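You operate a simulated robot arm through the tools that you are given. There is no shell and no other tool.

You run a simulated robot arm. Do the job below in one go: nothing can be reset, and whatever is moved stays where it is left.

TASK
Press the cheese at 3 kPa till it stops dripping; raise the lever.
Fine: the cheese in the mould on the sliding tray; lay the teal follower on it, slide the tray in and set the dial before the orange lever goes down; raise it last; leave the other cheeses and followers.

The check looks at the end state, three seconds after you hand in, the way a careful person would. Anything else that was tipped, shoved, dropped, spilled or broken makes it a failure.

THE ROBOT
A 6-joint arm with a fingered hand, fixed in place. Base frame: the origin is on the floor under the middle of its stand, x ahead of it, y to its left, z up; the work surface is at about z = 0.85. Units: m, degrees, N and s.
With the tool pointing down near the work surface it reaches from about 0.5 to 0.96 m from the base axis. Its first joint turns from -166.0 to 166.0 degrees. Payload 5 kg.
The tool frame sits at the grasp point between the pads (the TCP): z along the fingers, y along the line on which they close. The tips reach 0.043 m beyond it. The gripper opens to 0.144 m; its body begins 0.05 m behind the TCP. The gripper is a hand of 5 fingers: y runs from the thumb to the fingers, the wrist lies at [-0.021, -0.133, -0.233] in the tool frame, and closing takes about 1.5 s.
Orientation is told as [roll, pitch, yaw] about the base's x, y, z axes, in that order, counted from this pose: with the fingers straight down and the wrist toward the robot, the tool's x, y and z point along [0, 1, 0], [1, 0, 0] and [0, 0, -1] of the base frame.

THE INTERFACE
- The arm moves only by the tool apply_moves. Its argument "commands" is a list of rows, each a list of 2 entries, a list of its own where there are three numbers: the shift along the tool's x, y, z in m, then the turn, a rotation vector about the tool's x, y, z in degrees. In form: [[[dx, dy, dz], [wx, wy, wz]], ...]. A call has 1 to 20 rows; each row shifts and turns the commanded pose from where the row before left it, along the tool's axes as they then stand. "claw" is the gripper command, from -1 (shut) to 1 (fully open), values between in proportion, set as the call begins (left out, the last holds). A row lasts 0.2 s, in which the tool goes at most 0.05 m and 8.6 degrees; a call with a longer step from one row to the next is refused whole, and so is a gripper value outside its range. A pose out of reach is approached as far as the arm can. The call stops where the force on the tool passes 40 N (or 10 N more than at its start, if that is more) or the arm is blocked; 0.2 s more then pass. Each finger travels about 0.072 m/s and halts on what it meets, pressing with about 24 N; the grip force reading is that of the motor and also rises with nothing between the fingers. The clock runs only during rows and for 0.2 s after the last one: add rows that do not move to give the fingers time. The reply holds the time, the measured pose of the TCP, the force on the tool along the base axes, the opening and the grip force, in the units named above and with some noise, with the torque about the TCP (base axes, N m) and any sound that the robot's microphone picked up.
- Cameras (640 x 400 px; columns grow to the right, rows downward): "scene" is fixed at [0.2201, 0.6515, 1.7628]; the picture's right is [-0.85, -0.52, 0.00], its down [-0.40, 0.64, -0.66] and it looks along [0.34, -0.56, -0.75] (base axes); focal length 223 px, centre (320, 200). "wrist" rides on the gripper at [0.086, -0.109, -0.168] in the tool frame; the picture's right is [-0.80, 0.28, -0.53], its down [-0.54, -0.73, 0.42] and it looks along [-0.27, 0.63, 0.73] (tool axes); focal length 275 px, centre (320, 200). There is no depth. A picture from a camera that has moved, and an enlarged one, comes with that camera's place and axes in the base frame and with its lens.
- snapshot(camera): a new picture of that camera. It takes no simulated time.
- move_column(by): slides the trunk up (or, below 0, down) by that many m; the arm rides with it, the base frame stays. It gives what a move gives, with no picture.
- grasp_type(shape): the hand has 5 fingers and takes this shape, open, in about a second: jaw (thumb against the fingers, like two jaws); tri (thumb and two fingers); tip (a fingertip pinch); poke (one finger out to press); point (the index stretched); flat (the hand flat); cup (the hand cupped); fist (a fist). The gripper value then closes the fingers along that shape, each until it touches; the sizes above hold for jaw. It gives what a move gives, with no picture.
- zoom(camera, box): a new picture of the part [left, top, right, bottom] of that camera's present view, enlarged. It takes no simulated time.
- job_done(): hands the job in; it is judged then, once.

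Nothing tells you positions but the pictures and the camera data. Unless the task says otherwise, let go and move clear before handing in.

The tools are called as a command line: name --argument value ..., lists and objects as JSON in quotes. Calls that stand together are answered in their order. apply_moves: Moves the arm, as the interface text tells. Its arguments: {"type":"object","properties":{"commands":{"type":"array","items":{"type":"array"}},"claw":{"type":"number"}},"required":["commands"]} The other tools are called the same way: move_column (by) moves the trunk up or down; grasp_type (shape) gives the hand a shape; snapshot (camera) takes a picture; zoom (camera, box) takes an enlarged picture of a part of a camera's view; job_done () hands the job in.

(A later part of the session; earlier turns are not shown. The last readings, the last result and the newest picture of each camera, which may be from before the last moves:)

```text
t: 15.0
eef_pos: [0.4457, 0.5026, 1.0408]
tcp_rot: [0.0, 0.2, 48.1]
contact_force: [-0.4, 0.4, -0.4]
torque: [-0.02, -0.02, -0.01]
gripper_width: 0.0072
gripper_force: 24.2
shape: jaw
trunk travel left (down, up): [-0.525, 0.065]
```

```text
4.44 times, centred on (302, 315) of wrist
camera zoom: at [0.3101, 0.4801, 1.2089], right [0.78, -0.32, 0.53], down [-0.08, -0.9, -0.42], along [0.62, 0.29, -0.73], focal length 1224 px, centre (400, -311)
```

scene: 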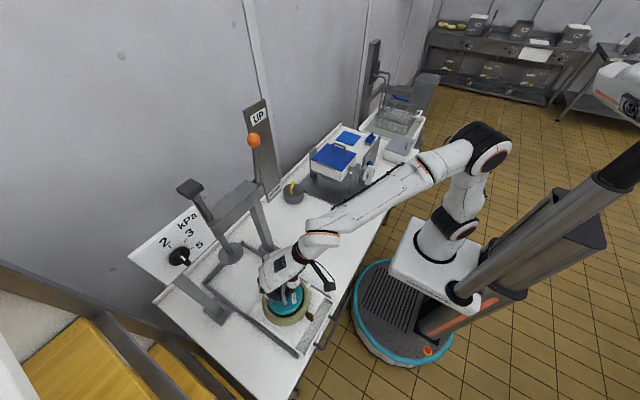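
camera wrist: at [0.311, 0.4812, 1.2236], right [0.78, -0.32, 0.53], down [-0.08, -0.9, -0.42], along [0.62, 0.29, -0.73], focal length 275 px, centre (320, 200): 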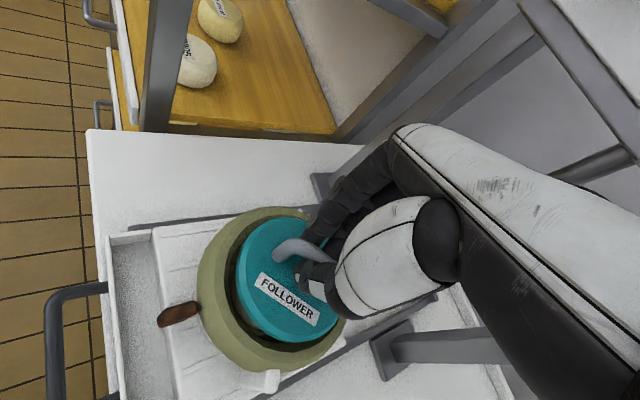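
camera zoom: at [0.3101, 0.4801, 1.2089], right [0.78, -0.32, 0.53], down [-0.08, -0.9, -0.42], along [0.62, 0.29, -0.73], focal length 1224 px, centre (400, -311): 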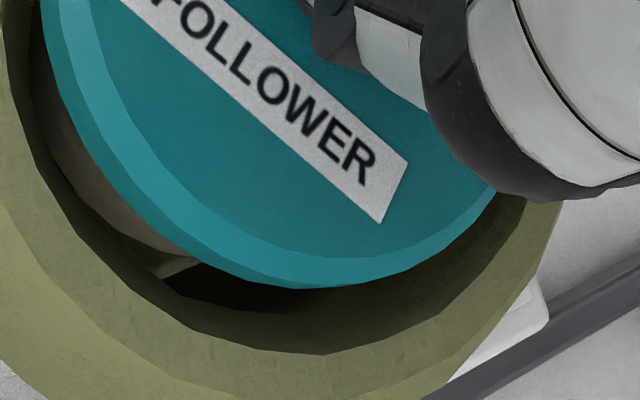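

The follower is slightly too far toward +x/+y, with its +y edge close to the wall. I'll raise it a little and look at how it hangs.

apply_moves --commands '[[[0, 0, -0.008], [0, 0, 0]], [[0, 0, -0.012], [0, 0, 0]], [[0, 0, 0], [0, 0, 0]]]'

zoom --camera "wrist" --box '[150, 200, 374, 385]'

zoom --camera "scene" --box '[236, 265, 332, 325]'

```text
t: 15.8
eef_pos: [0.4455, 0.5031, 1.0623]
tcp_rot: [0.0, 0.0, 48.0]
contact_force: [0.0, -1.1, -1.7]
torque: [0.05, 0.0, 0.0]
gripper_width: 0.0072
gripper_force: 24.1
shape: jaw
trunk travel left (down, up): [-0.525, 0.065]
```

```text
2.16 times, centred on (262, 292) of wrist
camera zoom: at [0.3099, 0.4805, 1.2299], right [0.78, -0.32, 0.53], down [-0.08, -0.9, -0.42], along [0.62, 0.29, -0.73], focal length 595 px, centre (445, 0)
```

zoom: 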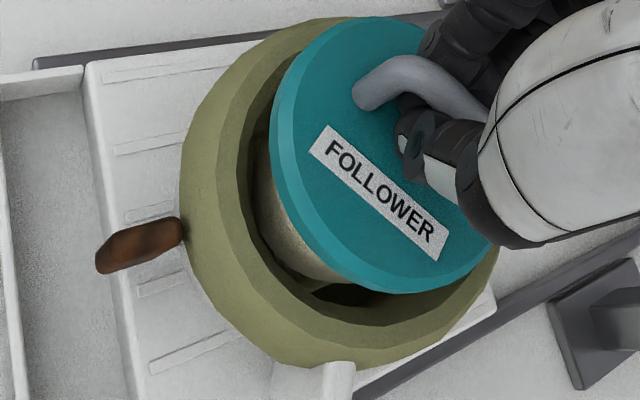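

```text
6.67 times, centred on (284, 295) of scene
camera zoom: at [0.2201, 0.6515, 1.7628], right [-0.85, -0.52, 0.0], down [-0.4, 0.64, -0.66], along [0.34, -0.56, -0.75], focal length 1487 px, centre (560, -433)
```

zoom: 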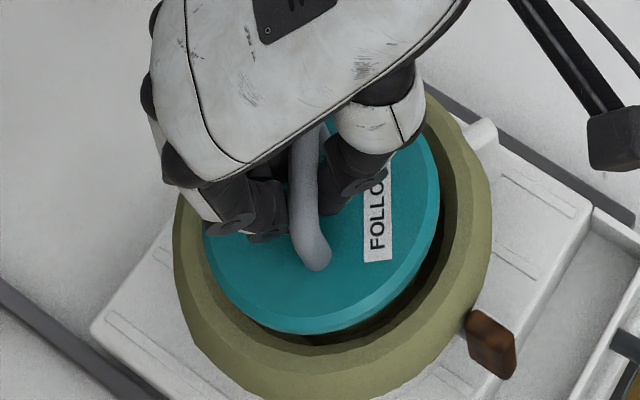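

Contact tilted the follower a few millimetres toward +y in the grip. I'll shift the hand back about 6 mm and lower again in small steps.

apply_moves --commands '[[[-0.001, -0.0055, 0.0], [0, 0, 0]], [[0, 0, 0.005], [0, 0, 0]], [[0, 0, 0.005], [0, 0, 0]], [[0, 0, 0], [0, 0, 0]]]'

zoom --camera "wrist" --box '[150, 200, 374, 385]'

zoom --camera "scene" --box '[236, 265, 332, 325]'

```text
t: 16.8
eef_pos: [0.4418, 0.4979, 1.0512]
tcp_rot: [-0.1, 0.0, 47.9]
contact_force: [0.4, -1.2, -0.7]
torque: [-0.01, 0.0, 0.02]
gripper_width: 0.0071
gripper_force: 24.2
shape: jaw
trunk travel left (down, up): [-0.525, 0.065]
```

```text
2.16 times, centred on (262, 292) of wrist
camera zoom: at [0.3066, 0.4756, 1.2194], right [0.78, -0.32, 0.53], down [-0.08, -0.9, -0.42], along [0.62, 0.29, -0.73], focal length 595 px, centre (445, 0)
```

zoom: 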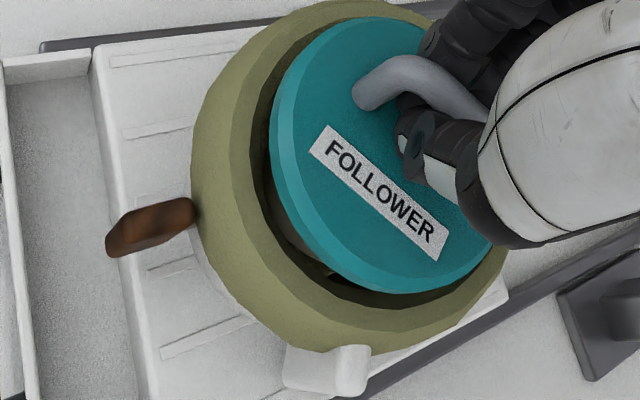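

```text
6.67 times, centred on (284, 295) of scene
camera zoom: at [0.2201, 0.6515, 1.7628], right [-0.85, -0.52, 0.0], down [-0.4, 0.64, -0.66], along [0.34, -0.56, -0.75], focal length 1487 px, centre (560, -433)
```

zoom: 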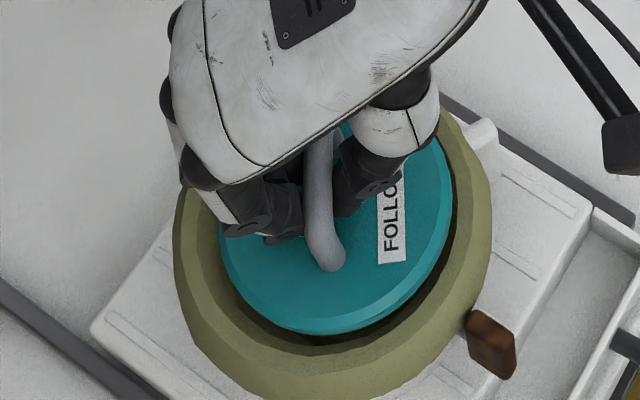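

The follower now looks concentric with the bore in the scene view. I'll continue down in small steps.

apply_moves --commands '[[[0, 0, 0.004], [0, 0, 0]], [[0, 0, 0.004], [0, 0, 0]], [[0, 0, 0], [0, 0, 0]]]'

zoom --camera "wrist" --box '[150, 200, 374, 385]'

zoom --camera "scene" --box '[236, 265, 332, 325]'

```text
t: 17.6
eef_pos: [0.4429, 0.4978, 1.044]
tcp_rot: [-0.1, 0.0, 48.0]
contact_force: [-0.5, 0.4, -0.8]
torque: [-0.03, 0.01, -0.01]
gripper_width: 0.0072
gripper_force: 23.9
shape: jaw
trunk travel left (down, up): [-0.525, 0.065]
```

```text
2.16 times, centred on (262, 292) of wrist
camera zoom: at [0.3068, 0.475, 1.2113], right [0.78, -0.32, 0.53], down [-0.08, -0.9, -0.42], along [0.62, 0.29, -0.73], focal length 595 px, centre (445, 0)
```

zoom: 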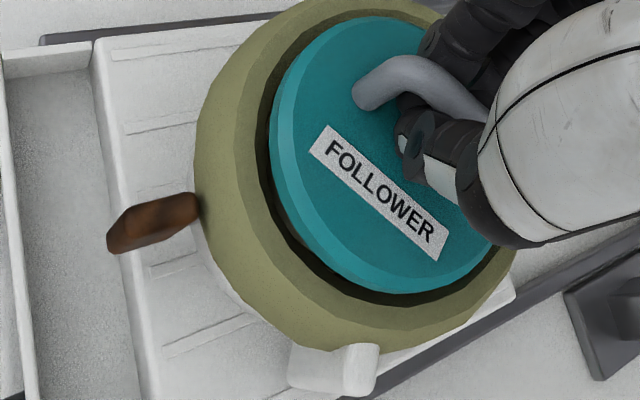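

```text
6.67 times, centred on (284, 295) of scene
camera zoom: at [0.2201, 0.6515, 1.7628], right [-0.85, -0.52, 0.0], down [-0.4, 0.64, -0.66], along [0.34, -0.56, -0.75], focal length 1487 px, centre (560, -433)
```

zoom: 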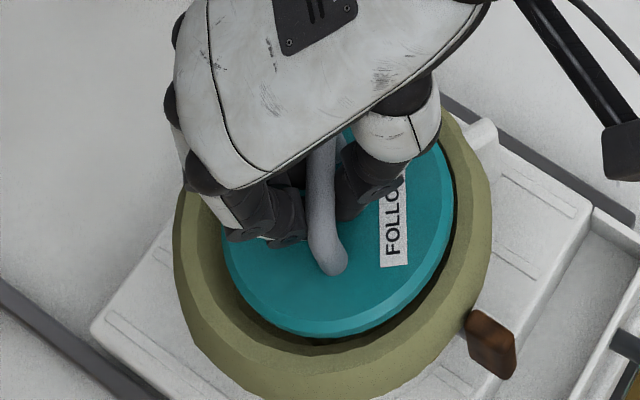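

The follower is concentric in both views. I'll continue down a few millimetres toward contact with the cheese.

apply_moves --commands '[[[0, 0, 0.004], [0, 0, 0]], [[0, 0, 0.004], [0, 0, 0]], [[0, 0, 0], [0, 0, 0]]]'

zoom --camera "wrist" --box '[150, 200, 374, 385]'

zoom --camera "scene" --box '[236, 265, 332, 325]'

```text
t: 18.4
eef_pos: [0.4424, 0.4985, 1.0365]
tcp_rot: [0.1, -0.1, 48.1]
contact_force: [-1.4, 0.9, 5.1]
torque: [-0.01, -0.09, 0.04]
gripper_width: 0.0074
gripper_force: 24.0
shape: jaw
trunk travel left (down, up): [-0.525, 0.065]
```

```text
2.16 times, centred on (262, 292) of wrist
camera zoom: at [0.3065, 0.4751, 1.2041], right [0.78, -0.32, 0.53], down [-0.08, -0.9, -0.42], along [0.62, 0.29, -0.73], focal length 595 px, centre (445, 0)
```

zoom: 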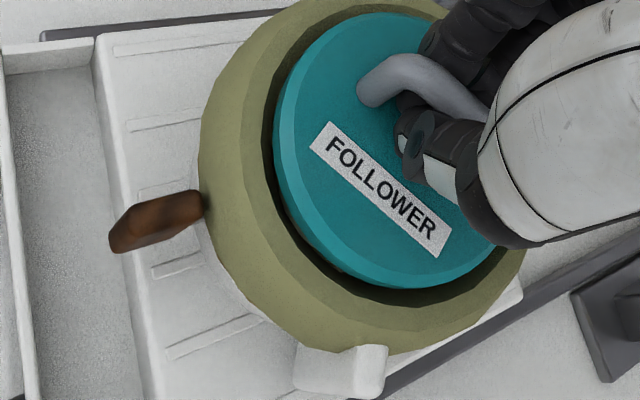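

```text
6.67 times, centred on (284, 295) of scene
camera zoom: at [0.2201, 0.6515, 1.7628], right [-0.85, -0.52, 0.0], down [-0.4, 0.64, -0.66], along [0.34, -0.56, -0.75], focal length 1487 px, centre (560, -433)
```

zoom: 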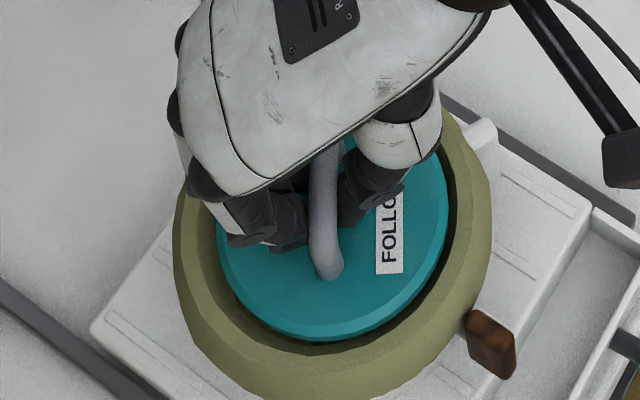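

There is a light 5 N contact with the gap even all round, so the follower sits on the cheese. I'll open the fingers partly to release without touching the rim.

apply_moves --commands '[[[0, 0, 0], [0, 0, 0]], [[0, 0, 0], [0, 0, 0]], [[0, 0, 0], [0, 0, 0]], [[0, 0, 0], [0, 0, 0]], [[0, 0, 0], [0, 0, 0]]]' --claw -0.35

zoom --camera "wrist" --box '[150, 200, 374, 385]'

zoom --camera "scene" --box '[236, 265, 332, 325]'

```text
t: 19.6
eef_pos: [0.4424, 0.4983, 1.036]
tcp_rot: [0.0, 0.0, 47.9]
contact_force: [0.2, -1.0, 1.4]
torque: [0.03, -0.01, 0.01]
gripper_width: 0.0465
gripper_force: 0.1
shape: jaw
trunk travel left (down, up): [-0.525, 0.065]
```

```text
2.16 times, centred on (262, 292) of wrist
camera zoom: at [0.3067, 0.4751, 1.2035], right [0.78, -0.32, 0.53], down [-0.08, -0.9, -0.42], along [0.62, 0.29, -0.73], focal length 595 px, centre (445, 0)
```

zoom: 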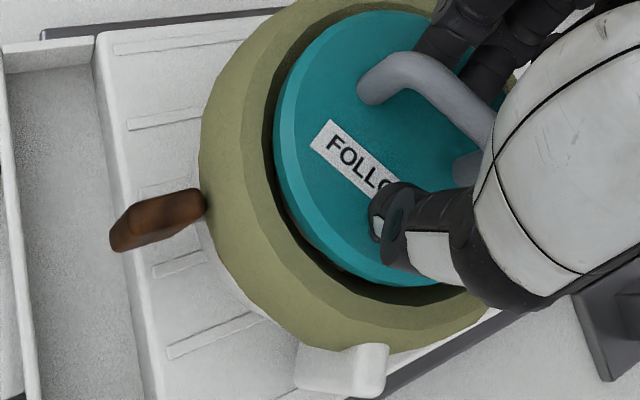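

```text
6.67 times, centred on (284, 295) of scene
camera zoom: at [0.2201, 0.6515, 1.7628], right [-0.85, -0.52, 0.0], down [-0.4, 0.64, -0.66], along [0.34, -0.56, -0.75], focal length 1487 px, centre (560, -433)
```

zoom: 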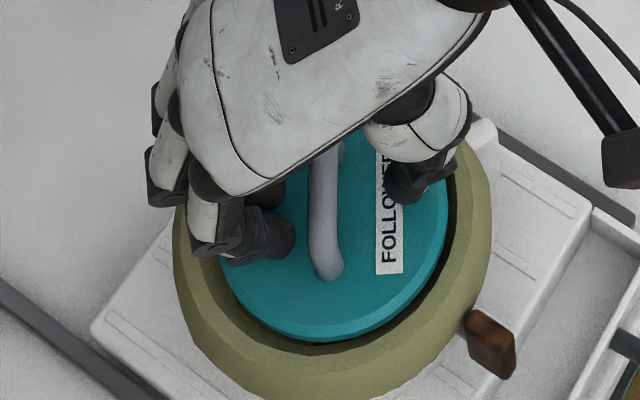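

The follower is released and lies in the mould. I'll lift straight up and check it.

apply_moves --commands '[[[0, 0, -0.01], [0, 0, 0]], [[0, 0, -0.02], [0, 0, 0]], [[0, 0, -0.03], [0, 0, 0]], [[0, 0, -0.04], [0, 0, 0]], [[0, -0.03, -0.035], [0, 0, 0]], [[0, -0.03, -0.035], [0, 0, 0]], [[0, 0, 0], [0, 0, 0]]]'

snapshot --camera "wrist"

zoom --camera "scene" --box '[216, 240, 344, 350]'

```text
t: 21.2
eef_pos: [0.4019, 0.4531, 1.2061]
tcp_rot: [0.0, 0.1, 48.0]
contact_force: [0.8, 0.0, -0.5]
torque: [-0.01, 0.0, 0.02]
gripper_width: 0.0468
gripper_force: 0.0
shape: jaw
trunk travel left (down, up): [-0.525, 0.065]
```

```text
taken
camera wrist: at [0.2657, 0.431, 1.3733], right [0.78, -0.32, 0.53], down [-0.08, -0.9, -0.42], along [0.62, 0.29, -0.73], focal length 275 px, centre (320, 200)
```

wrist: 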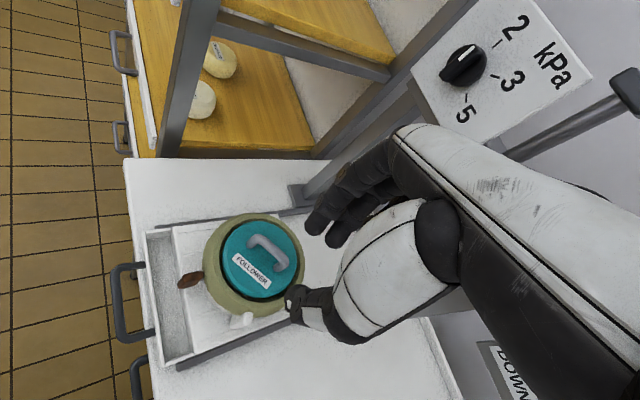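

```text
3.64 times, centred on (280, 295) of scene
camera zoom: at [0.2201, 0.6515, 1.7628], right [-0.85, -0.52, 0.0], down [-0.4, 0.64, -0.66], along [0.34, -0.56, -0.75], focal length 811 px, centre (466, -146)
```

zoom: 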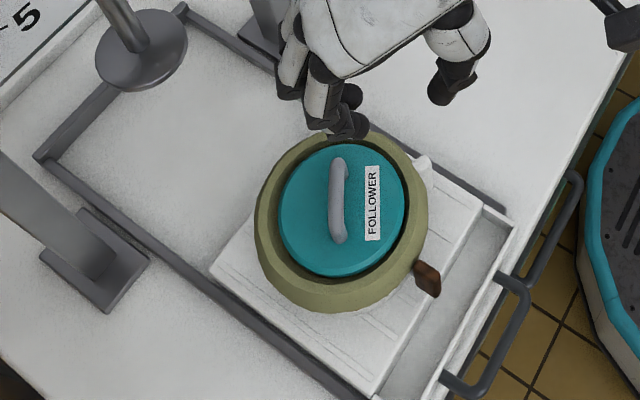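

The follower sits level and centred in the mould. I'll look at the tray handle and the dial before sliding the tray in.

zoom --camera "wrist" --box '[90, 220, 250, 390]'

zoom --camera "wrist" --box '[410, 0, 602, 120]'

zoom --camera "scene" --box '[270, 270, 366, 370]'

```text
2.35 times, centred on (170, 305) of wrist
camera zoom: at [0.2657, 0.431, 1.3733], right [0.78, -0.32, 0.53], down [-0.08, -0.9, -0.42], along [0.62, 0.29, -0.73], focal length 648 px, centre (673, -47)
```

zoom: 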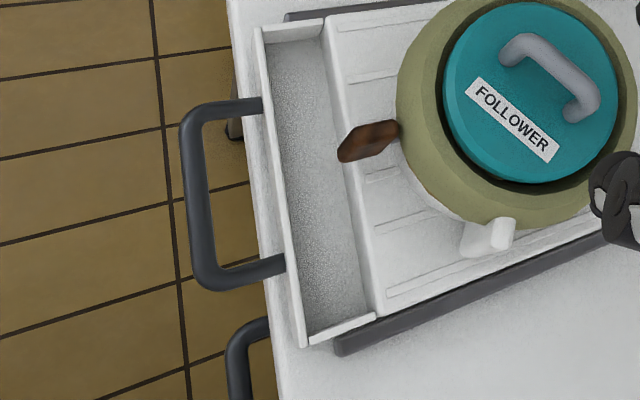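

```text
3.33 times, centred on (506, 60) of wrist
camera zoom: at [0.2657, 0.431, 1.3733], right [0.78, -0.32, 0.53], down [-0.08, -0.9, -0.42], along [0.62, 0.29, -0.73], focal length 918 px, centre (-300, 667)
```

zoom: 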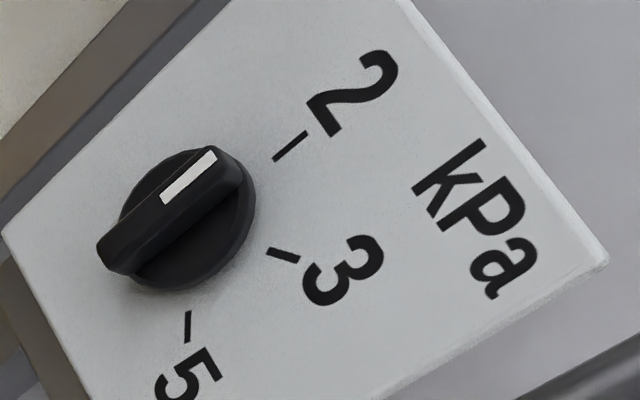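

```text
4.00 times, centred on (318, 320) of scene
camera zoom: at [0.2201, 0.6515, 1.7628], right [-0.85, -0.52, 0.0], down [-0.4, 0.64, -0.66], along [0.34, -0.56, -0.75], focal length 892 px, centre (328, -280)
```

zoom: 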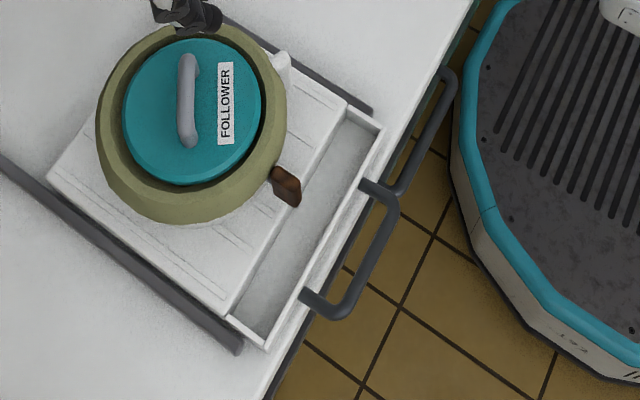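

The dial currently points at 2 (straight up), and 3 is one step clockwise. The tray handle bar is near (0.27, 0.50, 0.90), so I'll close the hand, turn it square to the tray and move to the robot side of the handle.

apply_moves --commands '[[[0, 0, 0], [0, 0, 8]], [[0, 0, 0], [0, 0, 8]], [[0, 0, 0], [0, 0, 8]], [[0, 0, 0], [0, 0, 8]], [[0, 0, 0], [0, 0, 8]], [[0, 0, 0], [0, 0, 8]], [[0.0094, -0.0394, 0.0], [0, 0, 0]], [[0.0094, -0.0394, 0.0], [0, 0, 0]], [[0.0094, -0.0394, 0.0], [0, 0, 0]], [[0.0094, -0.0394, 0.02], [0, 0, 0]], [[0.0094, -0.0394, 0.02], [0, 0, 0]], [[0, 0, 0], [0, 0, 0]]]' --claw -1

snapshot --camera "wrist"

snapshot --camera "scene"

```text
t: 23.8
eef_pos: [0.2043, 0.5006, 1.165]
tcp_rot: [0.1, 0.0, 0.1]
contact_force: [-0.3, -0.1, 1.5]
torque: [0.01, -0.01, -0.01]
gripper_width: 0.0
gripper_force: 23.6
shape: jaw
trunk travel left (down, up): [-0.525, 0.065]
```

```text
taken
camera wrist: at [0.0968, 0.5862, 1.3333], right [0.28, -0.8, 0.53], down [-0.73, -0.54, -0.42], along [0.63, -0.27, -0.73], focal length 275 px, centre (320, 200)
```

wrist: 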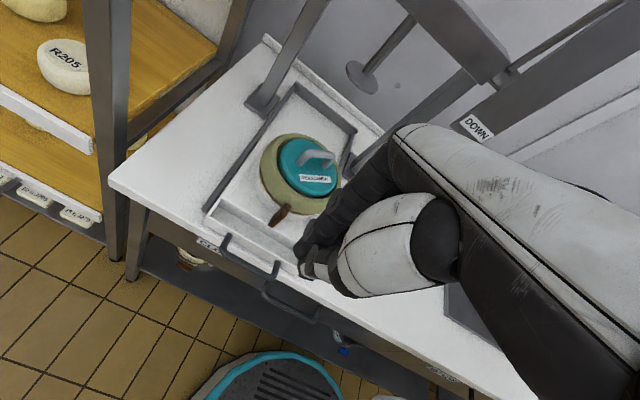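

```text
taken
```

scene: 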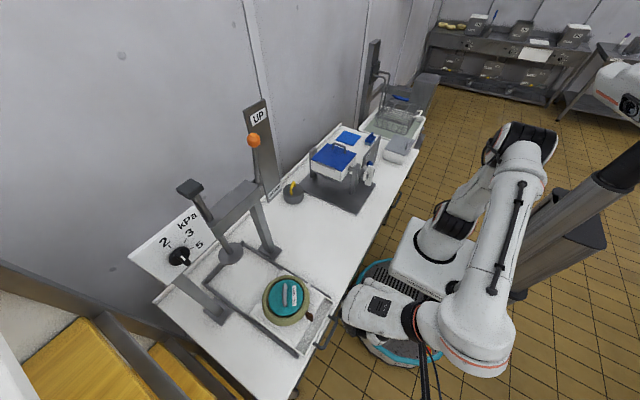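

The hand reached the robot side of the tray handle. I'll measure the handle again from this view.

zoom --camera "wrist" --box '[180, 180, 340, 320]'

zoom --camera "scene" --box '[260, 260, 400, 370]'

```text
2.86 times, centred on (260, 250) of wrist
camera zoom: at [0.0968, 0.5862, 1.3333], right [0.28, -0.8, 0.53], down [-0.73, -0.54, -0.42], along [0.63, -0.27, -0.73], focal length 786 px, centre (491, 57)
```

zoom: 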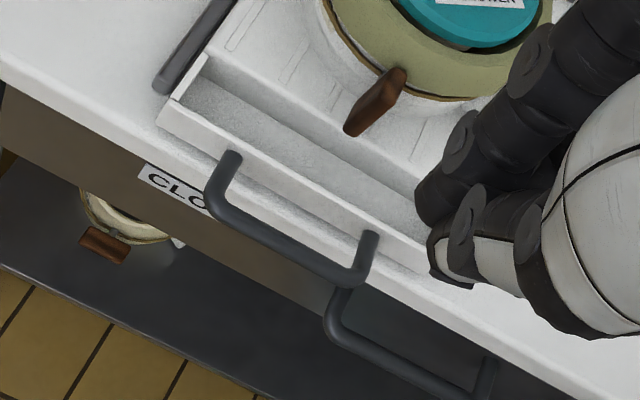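

```text
3.64 times, centred on (330, 315) of scene
camera zoom: at [0.2201, 0.6515, 1.7628], right [-0.85, -0.52, 0.0], down [-0.4, 0.64, -0.66], along [0.34, -0.56, -0.75], focal length 811 px, centre (284, -218)
```

zoom: 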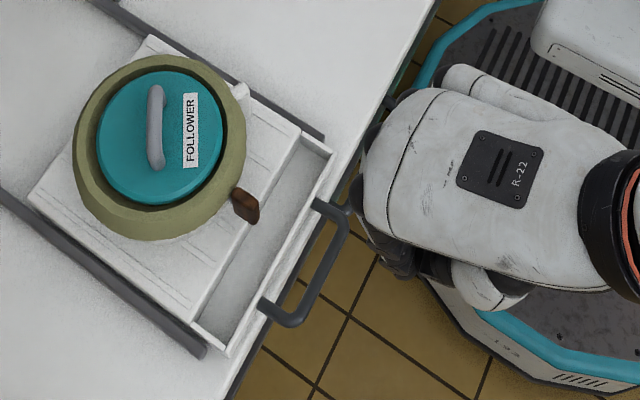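

The handle bar is at about (0.27, 0.504, 0.90), and a drawer handle sits lower at y of about 0.36, which I'll stay clear of. I'll lower the hand beside the tray handle.

apply_moves --commands '[[[0.001, 0, 0.045], [0, 0, 0]], [[0.001, 0, 0.045], [0, 0, 0]], [[0.001, 0, 0.045], [0, 0, 0]], [[0, 0, 0.045], [0, 0, 0]], [[0, 0, 0.04], [0, 0, 0]], [[0, 0, 0.03], [0, 0, 0]], [[0, 0, 0], [0, 0, 0]]]'

snapshot --camera "wrist"

snapshot --camera "scene"

```text
t: 25.4
eef_pos: [0.2062, 0.5024, 0.9149]
tcp_rot: [0.0, 0.0, -0.1]
contact_force: [-0.1, -0.2, -0.3]
torque: [-0.02, 0.01, 0.03]
gripper_width: 0.0002
gripper_force: 24.3
shape: jaw
trunk travel left (down, up): [-0.525, 0.065]
```

```text
taken
camera wrist: at [0.0977, 0.5899, 1.0825], right [0.28, -0.8, 0.53], down [-0.73, -0.54, -0.42], along [0.63, -0.27, -0.73], focal length 275 px, centre (320, 200)
```

wrist: 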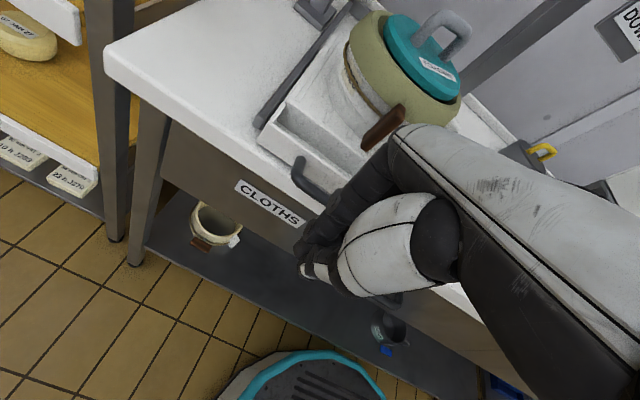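

```text
taken
```

scene: 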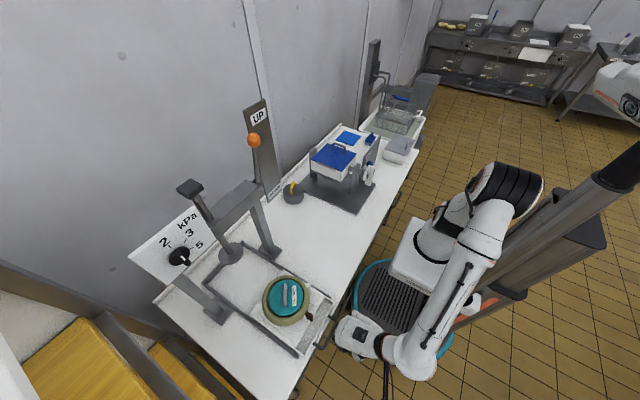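

The hand is positioned in front of the bar. I'll push gently toward +x, watching the force.

apply_moves --commands '[[[0, 0.01, 0], [0, 0, 0]], [[0, 0.01, 0], [0, 0, 0]], [[0, 0.01, 0], [0, 0, 0]], [[0, 0.005, 0], [0, 0, 0]]]'

snapshot --camera "wrist"

zoom --camera "scene" --box '[240, 250, 400, 370]'

```text
t: 26.4
eef_pos: [0.2408, 0.5025, 0.9166]
tcp_rot: [0.1, 0.0, 0.0]
contact_force: [-0.5, 0.4, 0.9]
torque: [0.03, -0.03, 0.01]
gripper_width: 0.0
gripper_force: 23.9
shape: jaw
trunk travel left (down, up): [-0.525, 0.065]
```

```text
taken
camera wrist: at [0.1324, 0.5899, 1.0838], right [0.28, -0.8, 0.53], down [-0.73, -0.54, -0.42], along [0.63, -0.27, -0.73], focal length 275 px, centre (320, 200)
```

wrist: 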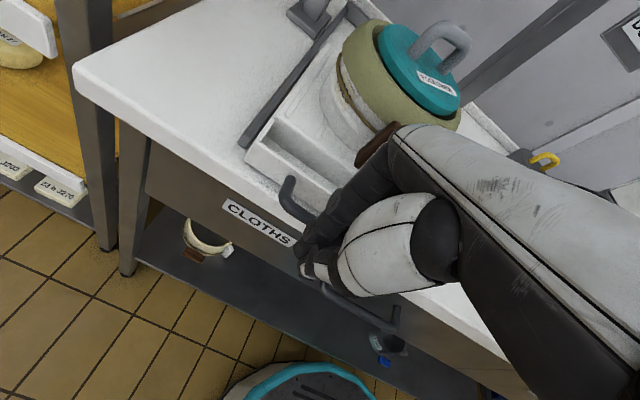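

```text
3.33 times, centred on (320, 310) of scene
camera zoom: at [0.2201, 0.6515, 1.7628], right [-0.85, -0.52, 0.0], down [-0.4, 0.64, -0.66], along [0.34, -0.56, -0.75], focal length 743 px, centre (320, -167)
```

zoom: 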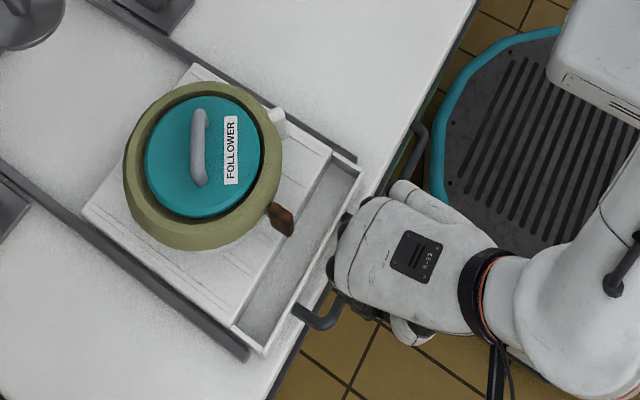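

No contact yet, so I'll keep advancing gently.

apply_moves --commands '[[[0.002, 0.01, 0], [0, 0, 0]], [[0.002, 0.01, 0], [0, 0, 0]], [[0.001, 0.01, 0], [0, 0, 0]]]'

snapshot --camera "wrist"

zoom --camera "scene" --box '[240, 250, 400, 370]'

```text
t: 27.2
eef_pos: [0.2707, 0.5089, 0.9167]
tcp_rot: [0.0, 0.0, 0.0]
contact_force: [0.1, 0.3, 0.3]
torque: [-0.02, -0.02, -0.01]
gripper_width: 0.0003
gripper_force: 23.6
shape: jaw
trunk travel left (down, up): [-0.525, 0.065]
```

```text
taken
camera wrist: at [0.1633, 0.595, 1.084], right [0.28, -0.8, 0.53], down [-0.73, -0.54, -0.42], along [0.63, -0.27, -0.73], focal length 275 px, centre (320, 200)
```

wrist: 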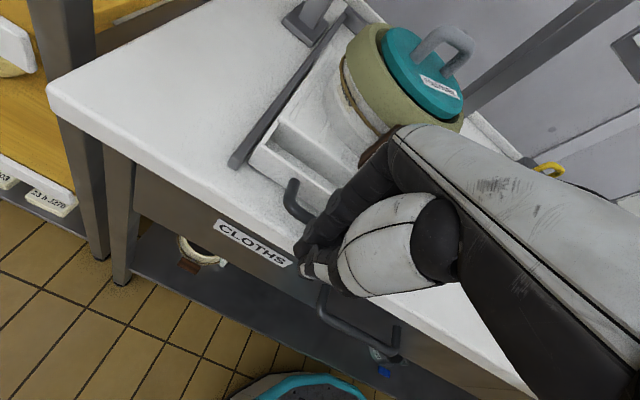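

```text
3.33 times, centred on (320, 310) of scene
camera zoom: at [0.2201, 0.6515, 1.7628], right [-0.85, -0.52, 0.0], down [-0.4, 0.64, -0.66], along [0.34, -0.56, -0.75], focal length 743 px, centre (320, -167)
```

zoom: 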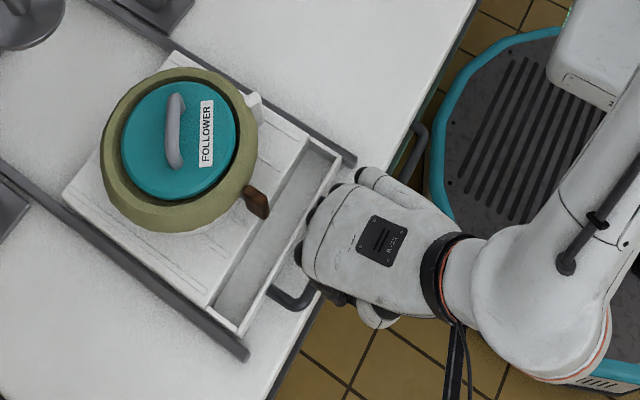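

The tray is sliding smoothly with almost no force. I'll continue pushing.

apply_moves --commands '[[[0, 0.012, 0], [0, 0, 0]], [[0, 0.015, 0], [0, 0, 0]], [[0, 0.015, 0], [0, 0, 0]], [[0, 0.015, 0], [0, 0, 0]], [[0, 0.015, 0], [0, 0, 0]], [[0, 0.012, 0], [0, 0, 0]]]'

snapshot --camera "wrist"

zoom --camera "scene" --box '[180, 210, 372, 370]'

```text
t: 28.6
eef_pos: [0.3538, 0.5085, 0.9155]
tcp_rot: [-0.1, 0.0, 0.0]
contact_force: [0.0, 0.5, 0.3]
torque: [-0.01, 0.04, -0.07]
gripper_width: 0.0001
gripper_force: 23.7
shape: jaw
trunk travel left (down, up): [-0.525, 0.065]
```

```text
taken
camera wrist: at [0.2469, 0.5948, 1.0828], right [0.28, -0.8, 0.53], down [-0.73, -0.54, -0.42], along [0.63, -0.27, -0.73], focal length 275 px, centre (320, 200)
```

wrist: 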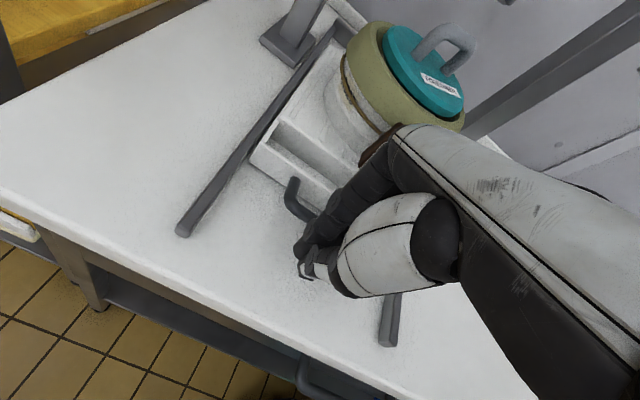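

```text
2.50 times, centred on (276, 290) of scene
camera zoom: at [0.2201, 0.6515, 1.7628], right [-0.85, -0.52, 0.0], down [-0.4, 0.64, -0.66], along [0.34, -0.56, -0.75], focal length 558 px, centre (430, -25)
```

zoom: 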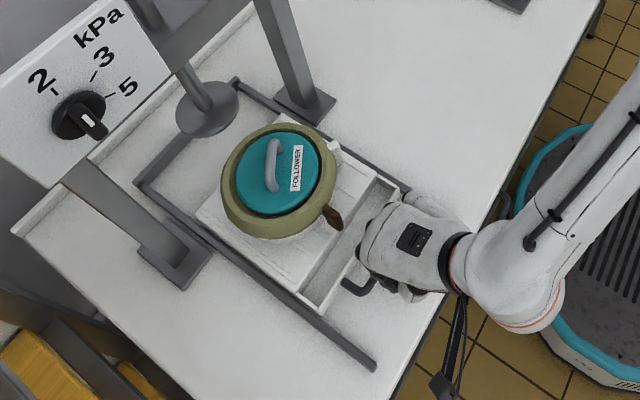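

The tray is about halfway in. I'll push on in steps, watching that the follower handle clears the press plate.

apply_moves --commands '[[[0, 0.012, 0], [0, 0, 0]], [[0, 0.012, 0], [0, 0, 0]], [[0, 0.012, 0], [0, 0, 0]], [[0, 0.012, 0], [0, 0, 0]], [[0, 0.01, 0], [0, 0, 0]]]'

snapshot --camera "wrist"

zoom --camera "scene" --box '[180, 210, 308, 290]'

```text
t: 29.8
eef_pos: [0.4105, 0.5077, 0.9158]
tcp_rot: [0.0, 0.0, 0.0]
contact_force: [-0.7, -0.6, 0.7]
torque: [0.0, -0.05, 0.01]
gripper_width: 0.0
gripper_force: 23.8
shape: jaw
trunk travel left (down, up): [-0.525, 0.065]
```

```text
taken
camera wrist: at [0.3046, 0.5949, 1.0837], right [0.28, -0.8, 0.53], down [-0.73, -0.54, -0.42], along [0.63, -0.27, -0.73], focal length 275 px, centre (320, 200)
```

wrist: 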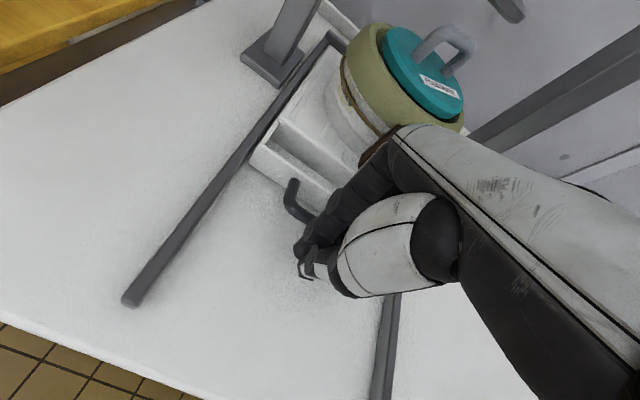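

```text
5.00 times, centred on (244, 250) of scene
camera zoom: at [0.2201, 0.6515, 1.7628], right [-0.85, -0.52, 0.0], down [-0.4, 0.64, -0.66], along [0.34, -0.56, -0.75], focal length 1115 px, centre (700, -50)
```

zoom: 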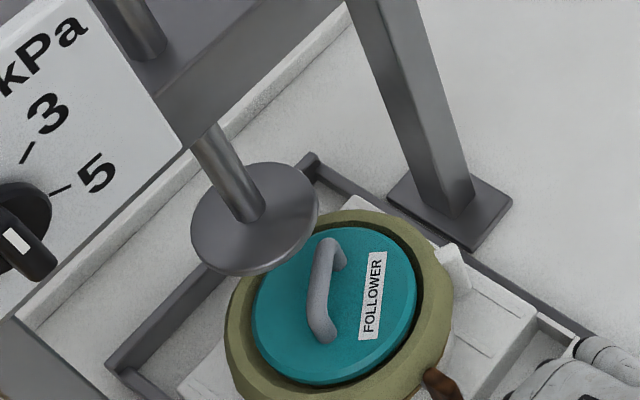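

About 5–6 cm remain, and the plate sits about 3 cm above the follower handle. I'll push the rest slowly until the stop.

apply_moves --commands '[[[0, 0.01, 0], [0, 0, 0]], [[0, 0.01, 0], [0, 0, 0]], [[0, 0.01, 0], [0, 0, 0]], [[0, 0.005, 0], [0, 0, 0]]]'

zoom --camera "scene" --box '[180, 210, 308, 290]'

snapshot --camera "wrist"

```text
t: 30.8
eef_pos: [0.4475, 0.5099, 0.9172]
tcp_rot: [0.0, -0.1, 0.0]
contact_force: [-0.5, 0.2, 1.7]
torque: [0.03, -0.02, 0.0]
gripper_width: 0.0
gripper_force: 24.1
shape: jaw
trunk travel left (down, up): [-0.525, 0.065]
```

```text
5.00 times, centred on (244, 250) of scene
camera zoom: at [0.2201, 0.6515, 1.7628], right [-0.85, -0.52, 0.0], down [-0.4, 0.64, -0.66], along [0.34, -0.56, -0.75], focal length 1115 px, centre (700, -50)
```

zoom: 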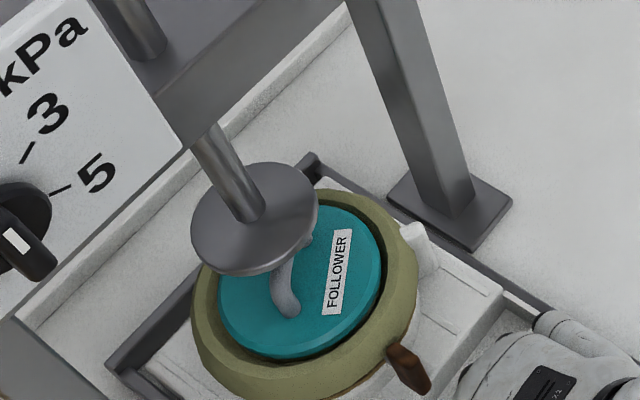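

```text
taken
camera wrist: at [0.3397, 0.595, 1.0835], right [0.28, -0.8, 0.53], down [-0.73, -0.54, -0.42], along [0.63, -0.27, -0.73], focal length 275 px, centre (320, 200)
```

wrist: 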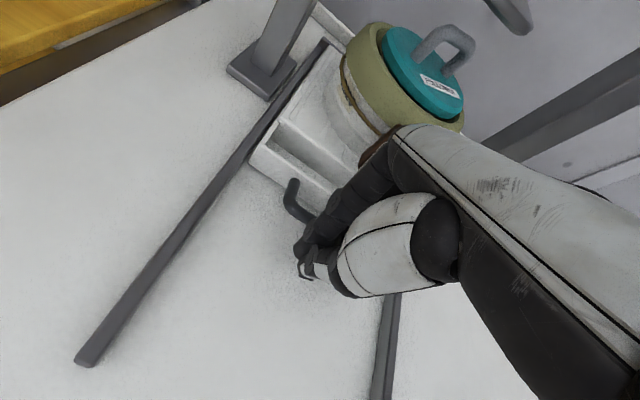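

The tray is nearly at the back stop. I'll finish with small steps until contact is felt.

apply_moves --commands '[[[0, 0.005, 0], [0, 0, 0]], [[0, 0.005, 0], [0, 0, 0]], [[0, 0.003, 0], [0, 0, 0]], [[0, 0.003, 0], [0, 0, 0]]]'

zoom --camera "scene" --box '[180, 210, 308, 290]'

snapshot --camera "wrist"

```text
t: 31.8
eef_pos: [0.4625, 0.5091, 0.9175]
tcp_rot: [0.1, -0.1, 0.1]
contact_force: [-11.6, 0.2, 10.5]
torque: [-0.17, 0.03, -0.2]
gripper_width: 0.0
gripper_force: 23.8
shape: jaw
trunk travel left (down, up): [-0.525, 0.065]
```

```text
5.00 times, centred on (244, 250) of scene
camera zoom: at [0.2201, 0.6515, 1.7628], right [-0.85, -0.52, 0.0], down [-0.4, 0.64, -0.66], along [0.34, -0.56, -0.75], focal length 1115 px, centre (700, -50)
```

zoom: 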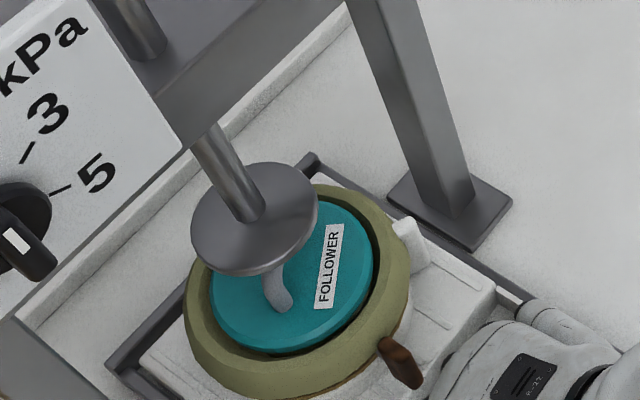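

```text
taken
camera wrist: at [0.354, 0.5952, 1.0853], right [0.28, -0.8, 0.53], down [-0.72, -0.54, -0.43], along [0.63, -0.27, -0.73], focal length 275 px, centre (320, 200)
```

wrist: 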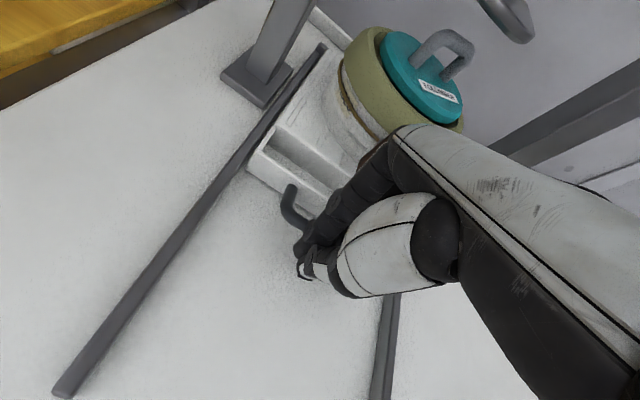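

The tray is home: a steady 12 N reaction, with the mould under the plate. I'll back off and lift clear, then turn the hand to point forward for the dial.

apply_moves --commands '[[[0, -0.015, 0], [0, 0, 0]], [[0, -0.03, 0], [0, 0, 0]], [[0, -0.03, 0], [0, 0, 0]], [[0, 0, -0.045], [0, 0, 0]], [[0, 0, -0.045], [0, 0, 0]], [[0, 0, -0.045], [0, 0, 0]], [[0, 0, -0.045], [0, 0, 0]], [[0, 0, -0.045], [0, 0, 0]], [[0, 0, -0.045], [0, 0, 0]], [[0, 0, -0.045], [0, 0, 0]], [[0, 0, -0.045], [0, 0, 0]], [[0, 0, 0], [0, 0, 0]]]'

snapshot --camera "wrist"

snapshot --camera "scene"

```text
t: 34.4
eef_pos: [0.387, 0.5083, 1.2762]
tcp_rot: [0.0, 0.0, 0.0]
contact_force: [0.3, 0.0, 0.2]
torque: [0.01, -0.01, -0.03]
gripper_width: 0.0
gripper_force: 24.3
shape: jaw
trunk travel left (down, up): [-0.525, 0.065]
```

```text
taken
camera wrist: at [0.2795, 0.5949, 1.4434], right [0.28, -0.8, 0.53], down [-0.73, -0.54, -0.42], along [0.63, -0.27, -0.73], focal length 275 px, centre (320, 200)
```

wrist: 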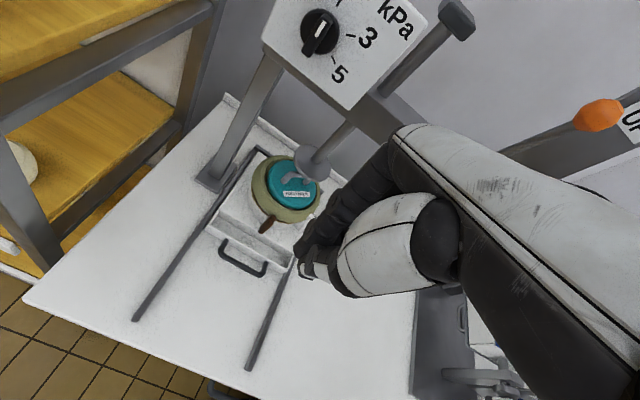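

```text
taken
```

scene: 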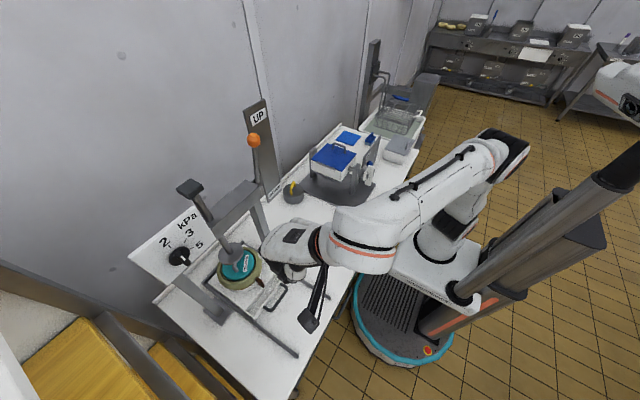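

The tray is in and the hand is clear. I'll take detailed views of the dial and the tray/press from here.

zoom --camera "wrist" --box '[250, 0, 442, 120]'

zoom --camera "wrist" --box '[190, 90, 382, 290]'

zoom --camera "scene" --box '[120, 170, 280, 300]'

```text
3.33 times, centred on (346, 60) of wrist
camera zoom: at [0.2795, 0.5949, 1.4434], right [0.28, -0.8, 0.53], down [-0.73, -0.54, -0.42], along [0.63, -0.27, -0.73], focal length 918 px, centre (233, 667)
```

zoom: 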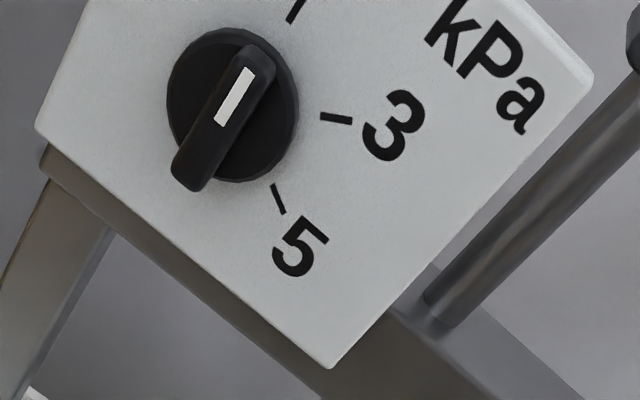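

```text
2.00 times, centred on (286, 190) of wrist
camera zoom: at [0.2795, 0.5949, 1.4434], right [0.28, -0.8, 0.53], down [-0.73, -0.54, -0.42], along [0.63, -0.27, -0.73], focal length 551 px, centre (388, 220)
```

zoom: 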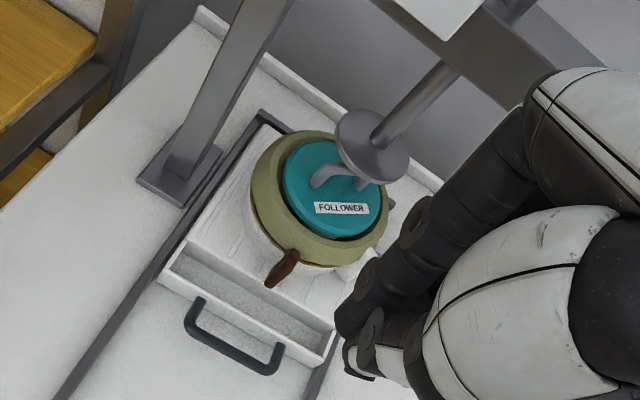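

```text
3.08 times, centred on (200, 235) of scene
camera zoom: at [0.2201, 0.6515, 1.7628], right [-0.85, -0.52, 0.0], down [-0.4, 0.64, -0.66], along [0.34, -0.56, -0.75], focal length 686 px, centre (689, 92)
```

zoom: 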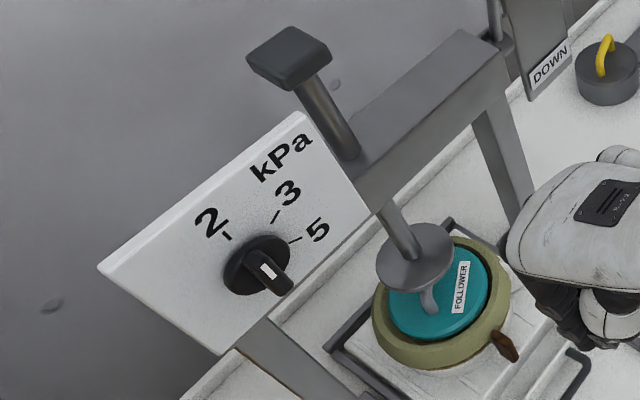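

The panel is vertical at x ≈ 0.642, and the knob centre is at about (y 0.613, z 1.287). It points at 2 (0°); 3 is 60° clockwise and 5 is 120°. I'll pitch the hand forward first.

apply_moves --commands '[[[0, 0, 0], [-8.2, 0, 0]], [[0, 0, 0], [-8.2, 0, 0]], [[0, 0, 0], [-8.2, 0, 0]], [[0, 0, 0], [-8.2, 0, 0]], [[0, 0, 0], [-8.2, 0, 0]], [[0, 0, 0], [-8.2, 0, 0]], [[0, 0, 0], [-8.2, 0, 0]], [[0, 0, 0], [-8.2, 0, 0]], [[0, 0, 0], [-8.2, 0, 0]], [[0, 0, 0], [-8.2, 0, 0]], [[0, 0, 0], [-8, 0, 0]], [[0, 0, 0], [0, 0, 0]]]'

snapshot --camera "scene"

snapshot --camera "wrist"

```text
t: 37.0
eef_pos: [0.3885, 0.5081, 1.2757]
tcp_rot: [0.0, -81.7, 0.0]
contact_force: [0.2, 0.0, 0.4]
torque: [0.0, -0.01, 0.0]
gripper_width: 0.0
gripper_force: 24.2
shape: jaw
out of reach, approached as far as the arm can: row 11
trunk travel left (down, up): [-0.525, 0.065]
```

```text
taken
```

scene: 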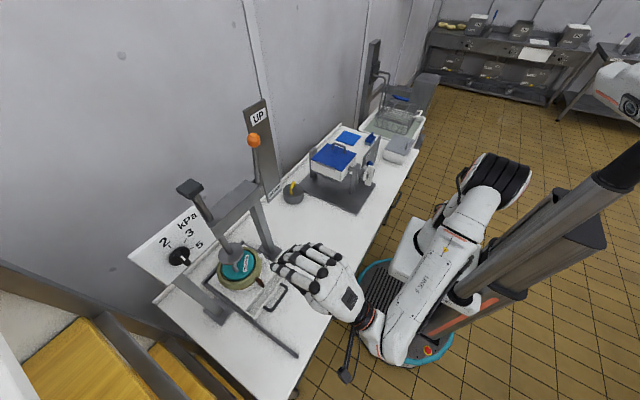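

```text
taken
camera wrist: at [0.2074, 0.5948, 1.1929], right [-0.49, -0.8, 0.36], down [0.31, -0.54, -0.78], along [0.81, -0.27, 0.51], focal length 275 px, centre (320, 200)
```

wrist: 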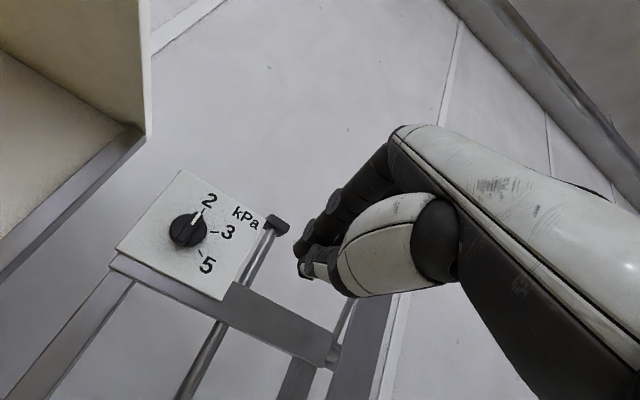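

The arm reached about -82° of pitch at this spot. I'll move forward a little, then roll the hand so the jaw closes horizontally.

apply_moves --commands '[[[0, 0, 0.033], [0, 0, 0]], [[0, 0, 0.033], [0, 0, 0]], [[0, 0, 0.033], [0, 0, 0]], [[0, 0, 0], [0, 0, -8.2]], [[0, 0, 0], [0, 0, -8.2]], [[0, 0, 0], [0, 0, -8.2]], [[0, 0, 0], [0, 0, -8.2]], [[0, 0, 0], [0, 0, -8.2]], [[0, 0, 0], [0, 0, -8.2]], [[0, 0, 0], [0, 0, -8.2]], [[0, 0, 0], [0, 0, -8.2]], [[0, 0, 0], [0, 0, -8.2]], [[0, 0, 0], [0, 0, -8.2]], [[0, 0, 0], [0, 0, -8]], [[0, 0, 0], [0, 0, 0]]]'

snapshot --camera "scene"

snapshot --camera "wrist"

```text
t: 40.2
eef_pos: [0.4832, 0.5117, 1.2666]
tcp_rot: [-81.7, 0.1, 90.0]
contact_force: [0.1, -0.4, 0.9]
torque: [0.03, 0.04, 0.0]
gripper_width: 0.0001
gripper_force: 24.3
shape: jaw
out of reach, approached as far as the arm can: row 5
trunk travel left (down, up): [-0.525, 0.065]
```

```text
taken
```

scene: 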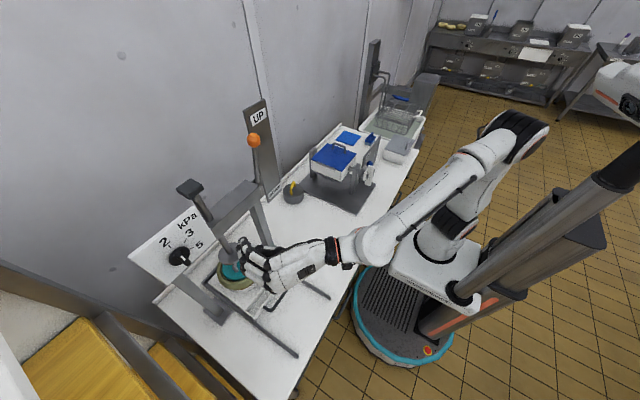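

```text
taken
camera wrist: at [0.3067, 0.4036, 1.2056], right [-0.41, 0.28, 0.86], down [0.5, -0.72, 0.48], along [0.76, 0.63, 0.16], focal length 275 px, centre (320, 200)
```

wrist: 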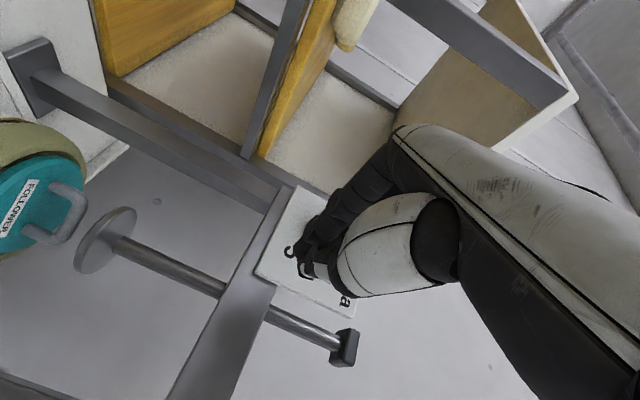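

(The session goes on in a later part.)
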